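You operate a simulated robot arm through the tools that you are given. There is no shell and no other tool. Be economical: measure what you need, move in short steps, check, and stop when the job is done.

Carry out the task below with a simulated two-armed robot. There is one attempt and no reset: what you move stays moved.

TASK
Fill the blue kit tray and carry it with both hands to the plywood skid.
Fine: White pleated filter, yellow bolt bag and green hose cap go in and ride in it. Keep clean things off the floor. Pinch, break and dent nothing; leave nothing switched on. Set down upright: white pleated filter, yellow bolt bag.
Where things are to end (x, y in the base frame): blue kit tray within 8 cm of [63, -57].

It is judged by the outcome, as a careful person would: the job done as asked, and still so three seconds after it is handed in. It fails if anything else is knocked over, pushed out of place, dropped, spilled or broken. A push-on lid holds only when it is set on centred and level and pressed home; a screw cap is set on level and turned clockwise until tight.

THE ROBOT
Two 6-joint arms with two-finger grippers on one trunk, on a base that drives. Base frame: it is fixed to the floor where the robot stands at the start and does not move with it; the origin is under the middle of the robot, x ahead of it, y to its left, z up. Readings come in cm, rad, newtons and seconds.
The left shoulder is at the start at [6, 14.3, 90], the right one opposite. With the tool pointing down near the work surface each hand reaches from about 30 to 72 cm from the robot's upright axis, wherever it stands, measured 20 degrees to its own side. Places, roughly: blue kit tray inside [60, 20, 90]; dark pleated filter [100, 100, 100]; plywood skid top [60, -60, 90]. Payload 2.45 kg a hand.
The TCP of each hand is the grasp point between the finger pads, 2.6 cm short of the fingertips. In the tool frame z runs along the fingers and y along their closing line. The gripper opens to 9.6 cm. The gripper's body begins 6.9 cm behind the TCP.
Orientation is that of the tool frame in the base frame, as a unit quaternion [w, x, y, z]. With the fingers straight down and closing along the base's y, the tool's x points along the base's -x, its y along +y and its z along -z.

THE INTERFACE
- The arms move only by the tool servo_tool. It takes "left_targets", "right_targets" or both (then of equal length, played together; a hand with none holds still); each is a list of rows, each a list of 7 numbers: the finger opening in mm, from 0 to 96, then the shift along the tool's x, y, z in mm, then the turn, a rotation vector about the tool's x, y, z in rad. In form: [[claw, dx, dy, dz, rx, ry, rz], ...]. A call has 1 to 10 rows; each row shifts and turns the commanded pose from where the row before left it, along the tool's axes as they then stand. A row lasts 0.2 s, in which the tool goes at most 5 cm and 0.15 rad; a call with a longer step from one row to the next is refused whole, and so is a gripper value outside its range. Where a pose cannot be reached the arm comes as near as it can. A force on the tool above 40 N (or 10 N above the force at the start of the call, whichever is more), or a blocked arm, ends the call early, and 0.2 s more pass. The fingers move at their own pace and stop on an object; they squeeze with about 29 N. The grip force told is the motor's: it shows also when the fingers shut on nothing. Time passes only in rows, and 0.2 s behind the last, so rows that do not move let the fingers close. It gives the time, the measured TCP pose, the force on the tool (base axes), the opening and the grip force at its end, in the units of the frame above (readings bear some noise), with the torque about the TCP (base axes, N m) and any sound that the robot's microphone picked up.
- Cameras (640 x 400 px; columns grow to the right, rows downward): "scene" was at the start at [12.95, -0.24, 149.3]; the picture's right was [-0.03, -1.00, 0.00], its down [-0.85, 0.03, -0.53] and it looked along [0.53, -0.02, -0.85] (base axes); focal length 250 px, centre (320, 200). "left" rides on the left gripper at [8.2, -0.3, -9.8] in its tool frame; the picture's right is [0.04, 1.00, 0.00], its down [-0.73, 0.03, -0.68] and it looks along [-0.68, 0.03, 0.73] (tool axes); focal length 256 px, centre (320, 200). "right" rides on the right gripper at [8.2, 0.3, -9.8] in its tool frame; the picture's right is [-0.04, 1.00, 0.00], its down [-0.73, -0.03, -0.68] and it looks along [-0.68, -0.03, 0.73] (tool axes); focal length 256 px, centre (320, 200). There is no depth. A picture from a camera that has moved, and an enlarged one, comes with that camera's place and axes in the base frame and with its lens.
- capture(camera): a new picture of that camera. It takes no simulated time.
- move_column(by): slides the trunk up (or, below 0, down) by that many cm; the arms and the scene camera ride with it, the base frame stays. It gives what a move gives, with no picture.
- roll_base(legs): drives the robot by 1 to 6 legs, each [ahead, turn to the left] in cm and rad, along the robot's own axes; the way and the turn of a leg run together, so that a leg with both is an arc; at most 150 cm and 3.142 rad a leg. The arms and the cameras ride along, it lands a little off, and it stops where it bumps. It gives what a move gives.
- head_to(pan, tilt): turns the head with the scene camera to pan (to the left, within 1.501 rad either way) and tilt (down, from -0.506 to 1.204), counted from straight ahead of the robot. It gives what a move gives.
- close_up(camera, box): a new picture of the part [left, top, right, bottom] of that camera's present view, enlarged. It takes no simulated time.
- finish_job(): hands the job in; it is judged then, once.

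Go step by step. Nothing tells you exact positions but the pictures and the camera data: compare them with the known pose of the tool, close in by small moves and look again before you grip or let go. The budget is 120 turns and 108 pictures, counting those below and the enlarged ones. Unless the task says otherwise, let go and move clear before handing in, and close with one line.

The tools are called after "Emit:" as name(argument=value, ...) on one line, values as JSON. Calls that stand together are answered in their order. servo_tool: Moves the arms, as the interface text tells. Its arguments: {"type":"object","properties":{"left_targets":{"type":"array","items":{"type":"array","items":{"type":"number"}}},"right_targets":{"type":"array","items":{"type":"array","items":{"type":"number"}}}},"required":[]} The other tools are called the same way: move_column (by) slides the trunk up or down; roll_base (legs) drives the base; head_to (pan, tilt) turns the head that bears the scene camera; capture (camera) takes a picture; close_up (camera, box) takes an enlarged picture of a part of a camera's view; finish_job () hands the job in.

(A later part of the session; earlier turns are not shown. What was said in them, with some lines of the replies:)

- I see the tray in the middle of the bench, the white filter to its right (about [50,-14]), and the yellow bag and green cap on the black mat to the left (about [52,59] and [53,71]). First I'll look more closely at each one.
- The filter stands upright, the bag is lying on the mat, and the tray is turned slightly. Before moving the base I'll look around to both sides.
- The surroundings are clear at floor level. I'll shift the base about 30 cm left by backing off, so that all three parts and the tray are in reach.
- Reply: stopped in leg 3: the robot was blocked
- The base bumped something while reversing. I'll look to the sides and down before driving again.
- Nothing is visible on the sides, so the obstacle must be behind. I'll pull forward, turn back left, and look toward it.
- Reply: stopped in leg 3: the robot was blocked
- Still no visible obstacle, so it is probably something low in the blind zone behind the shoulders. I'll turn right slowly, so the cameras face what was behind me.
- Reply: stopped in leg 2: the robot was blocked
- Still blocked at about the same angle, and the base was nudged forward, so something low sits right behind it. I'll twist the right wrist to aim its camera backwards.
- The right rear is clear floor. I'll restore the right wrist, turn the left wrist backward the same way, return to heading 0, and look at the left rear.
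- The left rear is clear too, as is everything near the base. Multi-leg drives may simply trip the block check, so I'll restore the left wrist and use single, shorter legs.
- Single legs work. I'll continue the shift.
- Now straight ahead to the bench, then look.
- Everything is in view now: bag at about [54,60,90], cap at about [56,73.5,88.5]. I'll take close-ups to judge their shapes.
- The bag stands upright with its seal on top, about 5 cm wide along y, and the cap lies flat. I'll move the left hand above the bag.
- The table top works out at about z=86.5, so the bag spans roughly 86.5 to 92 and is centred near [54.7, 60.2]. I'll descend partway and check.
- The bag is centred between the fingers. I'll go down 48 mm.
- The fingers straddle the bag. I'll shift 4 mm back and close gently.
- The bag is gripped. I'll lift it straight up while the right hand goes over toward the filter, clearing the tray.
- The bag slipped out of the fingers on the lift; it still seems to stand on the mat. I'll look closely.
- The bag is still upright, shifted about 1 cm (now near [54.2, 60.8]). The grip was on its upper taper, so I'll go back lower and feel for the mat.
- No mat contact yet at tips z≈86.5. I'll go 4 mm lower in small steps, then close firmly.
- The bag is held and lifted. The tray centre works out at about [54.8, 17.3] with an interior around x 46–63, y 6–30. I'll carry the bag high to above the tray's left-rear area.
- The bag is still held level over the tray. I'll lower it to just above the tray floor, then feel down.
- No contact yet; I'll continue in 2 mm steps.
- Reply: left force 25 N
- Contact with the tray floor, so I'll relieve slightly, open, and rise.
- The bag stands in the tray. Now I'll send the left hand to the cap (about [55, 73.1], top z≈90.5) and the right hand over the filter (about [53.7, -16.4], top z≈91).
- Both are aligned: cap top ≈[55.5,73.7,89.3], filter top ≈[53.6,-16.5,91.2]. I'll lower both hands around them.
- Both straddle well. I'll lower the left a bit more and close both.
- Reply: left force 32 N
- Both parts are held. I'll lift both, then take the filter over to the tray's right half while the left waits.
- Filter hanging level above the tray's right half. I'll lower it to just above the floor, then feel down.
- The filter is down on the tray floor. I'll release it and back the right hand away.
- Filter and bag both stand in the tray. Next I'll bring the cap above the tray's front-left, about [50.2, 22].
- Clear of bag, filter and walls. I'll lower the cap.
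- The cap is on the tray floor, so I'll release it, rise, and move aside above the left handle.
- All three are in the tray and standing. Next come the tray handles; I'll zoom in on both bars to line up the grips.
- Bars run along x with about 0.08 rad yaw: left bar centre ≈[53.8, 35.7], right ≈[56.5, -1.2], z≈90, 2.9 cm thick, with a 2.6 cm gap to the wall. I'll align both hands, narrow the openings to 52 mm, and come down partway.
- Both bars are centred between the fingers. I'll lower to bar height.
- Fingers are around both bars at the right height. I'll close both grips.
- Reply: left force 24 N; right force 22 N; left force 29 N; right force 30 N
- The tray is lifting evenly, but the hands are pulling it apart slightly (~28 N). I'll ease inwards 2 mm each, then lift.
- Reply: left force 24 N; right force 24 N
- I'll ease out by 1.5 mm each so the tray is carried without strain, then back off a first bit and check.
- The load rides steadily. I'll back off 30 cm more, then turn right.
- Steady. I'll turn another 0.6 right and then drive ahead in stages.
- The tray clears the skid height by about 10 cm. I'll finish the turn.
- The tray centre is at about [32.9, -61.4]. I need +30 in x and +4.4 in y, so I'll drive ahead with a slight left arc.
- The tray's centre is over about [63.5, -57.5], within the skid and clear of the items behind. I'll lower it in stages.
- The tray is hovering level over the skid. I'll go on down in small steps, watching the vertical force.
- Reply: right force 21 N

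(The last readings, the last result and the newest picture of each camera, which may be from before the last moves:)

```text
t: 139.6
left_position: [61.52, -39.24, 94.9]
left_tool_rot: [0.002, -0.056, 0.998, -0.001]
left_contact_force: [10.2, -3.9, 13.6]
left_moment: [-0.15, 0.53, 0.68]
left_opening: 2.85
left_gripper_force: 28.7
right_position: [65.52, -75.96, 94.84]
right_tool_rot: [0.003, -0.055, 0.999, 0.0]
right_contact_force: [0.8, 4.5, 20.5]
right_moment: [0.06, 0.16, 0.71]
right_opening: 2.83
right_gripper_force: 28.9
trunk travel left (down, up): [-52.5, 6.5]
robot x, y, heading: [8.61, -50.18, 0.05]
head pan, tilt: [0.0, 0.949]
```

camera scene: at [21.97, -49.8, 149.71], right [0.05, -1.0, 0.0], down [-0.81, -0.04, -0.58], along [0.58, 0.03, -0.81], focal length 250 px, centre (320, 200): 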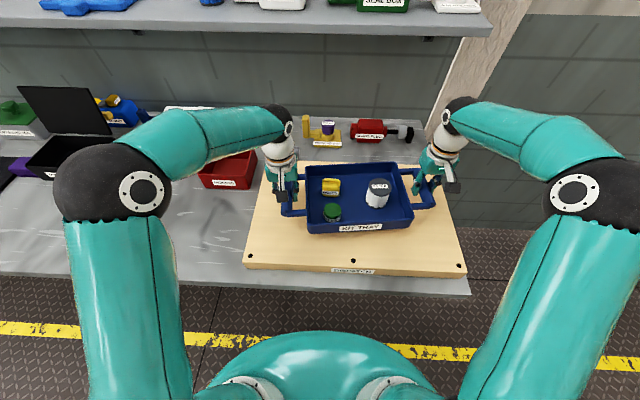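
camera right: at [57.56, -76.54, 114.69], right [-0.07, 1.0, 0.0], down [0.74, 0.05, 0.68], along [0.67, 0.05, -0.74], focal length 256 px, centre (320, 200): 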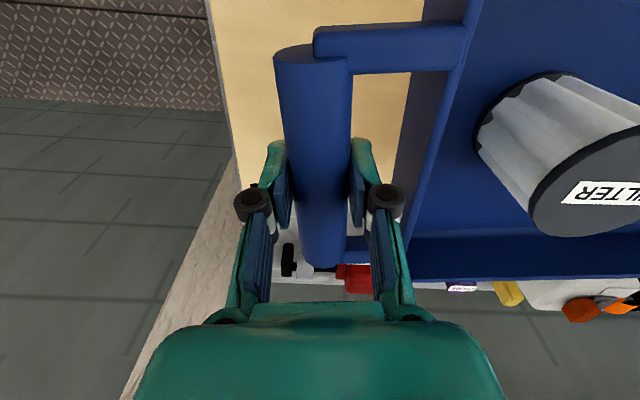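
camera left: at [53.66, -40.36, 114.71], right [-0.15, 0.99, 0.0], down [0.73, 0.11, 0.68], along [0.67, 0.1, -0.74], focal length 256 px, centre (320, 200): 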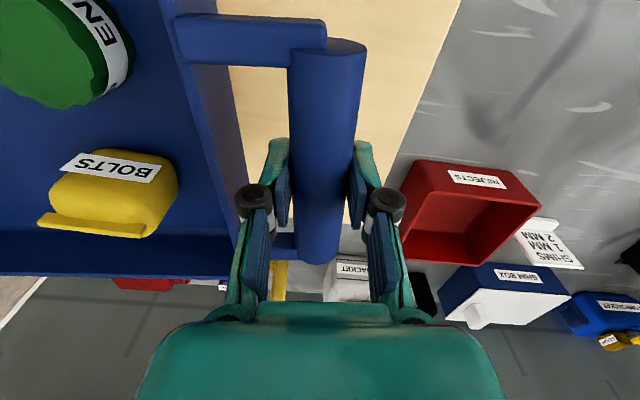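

The tray is resting on the skid. I'll relieve the press, open both grips evenly, and rise straight up.

Emit:
servo_tool(left_targets=[[15, 0, 0, -3, 0, 0, 0], [15, 0, 0, 0, 0, 0, 0]], right_targets=[[15, 0, 0, -3, 0, 0, 0], [15, 0, 0, 0, 0, 0, 0]])

Emit:
servo_tool(left_targets=[[30, 0, 0, 0, 0, 0, 0], [36, 0, 0, 0, 0, 0, 0], [44, 0, 0, 0, 0, 0, 0], [50, 0, 0, 0, 0, 0, 0], [50, 0, 0, 0, 0, 0, 0]], right_targets=[[30, 0, 0, 0, 0, 0, 0], [36, 0, 0, 0, 0, 0, 0], [44, 0, 0, 0, 0, 0, 0], [50, 0, 0, 0, 0, 0, 0], [50, 0, 0, 0, 0, 0, 0]])

Emit:
capture(camera="left")

Emit:
capture(camera="right")

```text
t: 140.2
left_position: [61.5, -39.16, 94.87]
left_tool_rot: [-0.001, -0.057, 0.998, 0.0]
left_contact_force: [3.8, -5.2, -1.5]
left_moment: [0.17, -0.79, 0.71]
left_opening: 2.83
left_gripper_force: 29.2
right_position: [65.54, -75.93, 94.66]
right_tool_rot: [-0.001, -0.055, 0.999, 0.0]
right_contact_force: [2.3, 6.9, 12.9]
right_moment: [0.21, -0.66, 0.64]
right_opening: 2.85
right_gripper_force: 29.5
trunk travel left (down, up): [-52.5, 6.5]
robot x, y, heading: [8.53, -50.26, 0.048]
head pan, tilt: [0.0, 0.949]
```

```text
t: 141.4
left_position: [61.46, -39.09, 95.03]
left_tool_rot: [-0.001, -0.057, 0.998, 0.001]
left_contact_force: [-0.5, 0.0, -0.1]
left_moment: [-0.03, -0.03, 0.03]
left_opening: 5.0
left_gripper_force: 0.0
right_position: [65.59, -75.99, 94.64]
right_tool_rot: [-0.002, -0.055, 0.998, 0.0]
right_contact_force: [0.1, -0.2, 0.6]
right_moment: [0.01, -0.01, 0.0]
right_opening: 5.0
right_gripper_force: 0.1
trunk travel left (down, up): [-52.5, 6.5]
robot x, y, heading: [8.48, -50.55, 0.051]
head pan, tilt: [0.0, 0.949]
```

```text
29 pictures are left
camera left: at [53.56, -40.41, 104.74], right [-0.15, 0.99, 0.0], down [0.73, 0.11, 0.68], along [0.67, 0.1, -0.74], focal length 256 px, centre (320, 200)
```

left: 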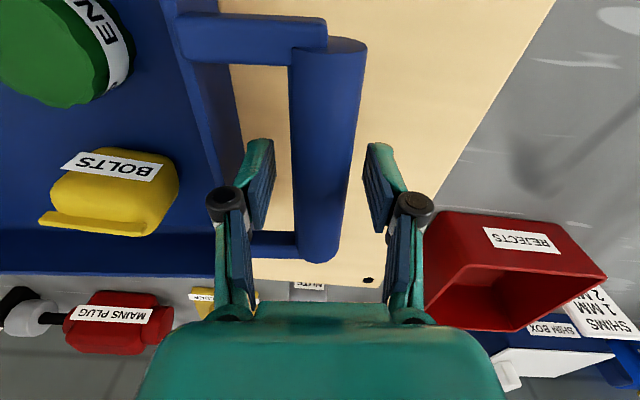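

```text
28 pictures are left
camera right: at [57.42, -76.63, 104.58], right [-0.07, 1.0, 0.0], down [0.73, 0.05, 0.68], along [0.68, 0.05, -0.74], focal length 256 px, centre (320, 200)
```

right: 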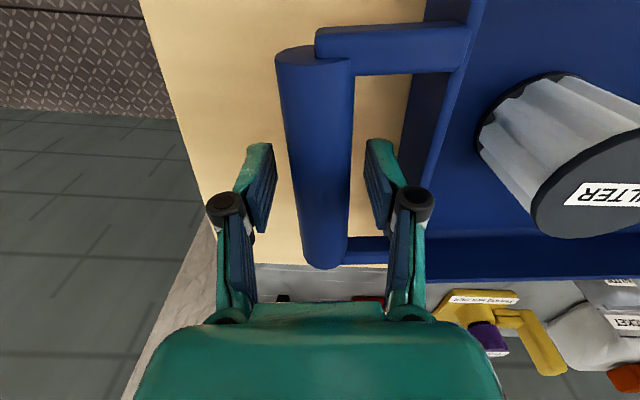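

Both hands are free of the bars, so I'll rise and check.

Emit:
servo_tool(left_targets=[[50, 0, 0, -20, 0, 0, 0], [50, 0, 0, -40, 0, 0, 0], [50, 0, 0, -45, 0, 0, 0], [50, 0, 0, -45, 0, 0, 0], [50, 0, 0, 0, 0, 0, 0]], right_targets=[[50, 0, 0, -20, 0, 0, 0], [50, 0, 0, -40, 0, 0, 0], [50, 0, 0, -45, 0, 0, 0], [50, 0, 0, -45, 0, 0, 0], [50, 0, 0, 0, 0, 0, 0]])

Emit:
roll_base(legs=[[-25, 0]])

Emit:
capture(camera="scene")

Emit:
close_up(camera="scene", box=[240, 120, 460, 257])

```text
t: 142.6
left_position: [61.71, -39.19, 110.02]
left_tool_rot: [-0.002, -0.057, 0.998, 0.001]
left_contact_force: [0.2, 0.3, -0.5]
left_moment: [-0.02, 0.02, 0.01]
left_opening: 5.0
left_gripper_force: 0.1
right_position: [65.94, -76.1, 109.67]
right_tool_rot: [-0.002, -0.054, 0.999, 0.0]
right_contact_force: [0.2, 0.2, -0.3]
right_moment: [-0.01, 0.03, -0.03]
right_opening: 4.98
right_gripper_force: 0.0
trunk travel left (down, up): [-52.5, 6.5]
robot x, y, heading: [8.8, -50.45, 0.048]
head pan, tilt: [0.0, 0.949]
```

```text
t: 144.5
left_position: [36.51, -40.58, 110.12]
left_tool_rot: [-0.002, -0.056, 0.998, 0.001]
left_contact_force: [-0.7, -0.6, 0.2]
left_moment: [0.05, -0.02, 0.0]
left_opening: 4.97
left_gripper_force: 0.1
right_position: [40.67, -77.42, 109.65]
right_tool_rot: [-0.001, -0.054, 0.999, 0.0]
right_contact_force: [0.1, -0.6, -0.3]
right_moment: [-0.01, -0.1, -0.02]
right_opening: 5.0
right_gripper_force: 0.1
trunk travel left (down, up): [-52.5, 6.5]
robot x, y, heading: [-16.41, -51.74, 0.049]
head pan, tilt: [0.0, 0.949]
```

```text
27 pictures are left
camera scene: at [-3.36, -51.02, 149.74], right [0.05, -1.0, 0.0], down [-0.81, -0.04, -0.58], along [0.58, 0.03, -0.81], focal length 250 px, centre (320, 200)
```

scene: 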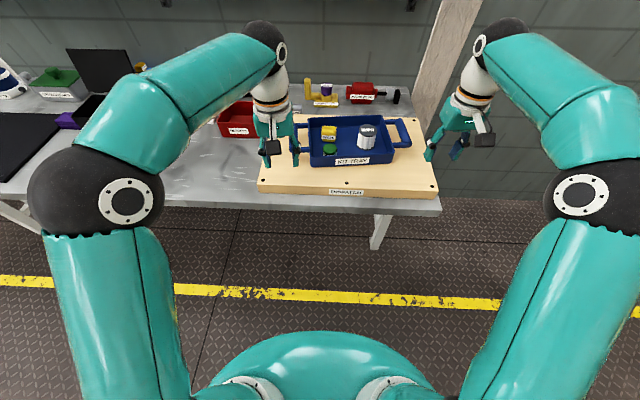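

```text
2.91 times, centred on (350, 188) of scene
camera zoom: at [-3.36, -51.02, 149.74], right [0.05, -1.0, 0.0], down [-0.81, -0.04, -0.58], along [0.58, 0.03, -0.81], focal length 728 px, centre (233, 234)
```

zoom: 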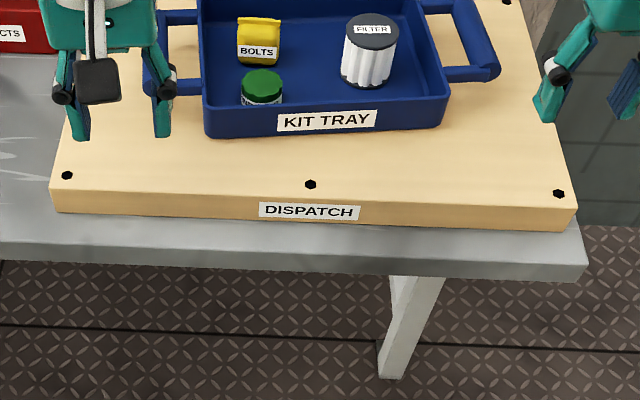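

The tray sits flat on the skid at about [63.5, -57.5], with the filter and bag upright and the cap in it. Both hands are clear and nothing else looks disturbed, so I'm handing in.

Emit:
finish_job()

```text
The job is handed in.
```

The blue kit tray, holding the white pleated filter, yellow bolt bag and green hose cap, now sits on the plywood skid at about [63.5, -57.5], with the filter and bag upright; the bag slipped from the grip once at pickup but stayed upright on the mat.
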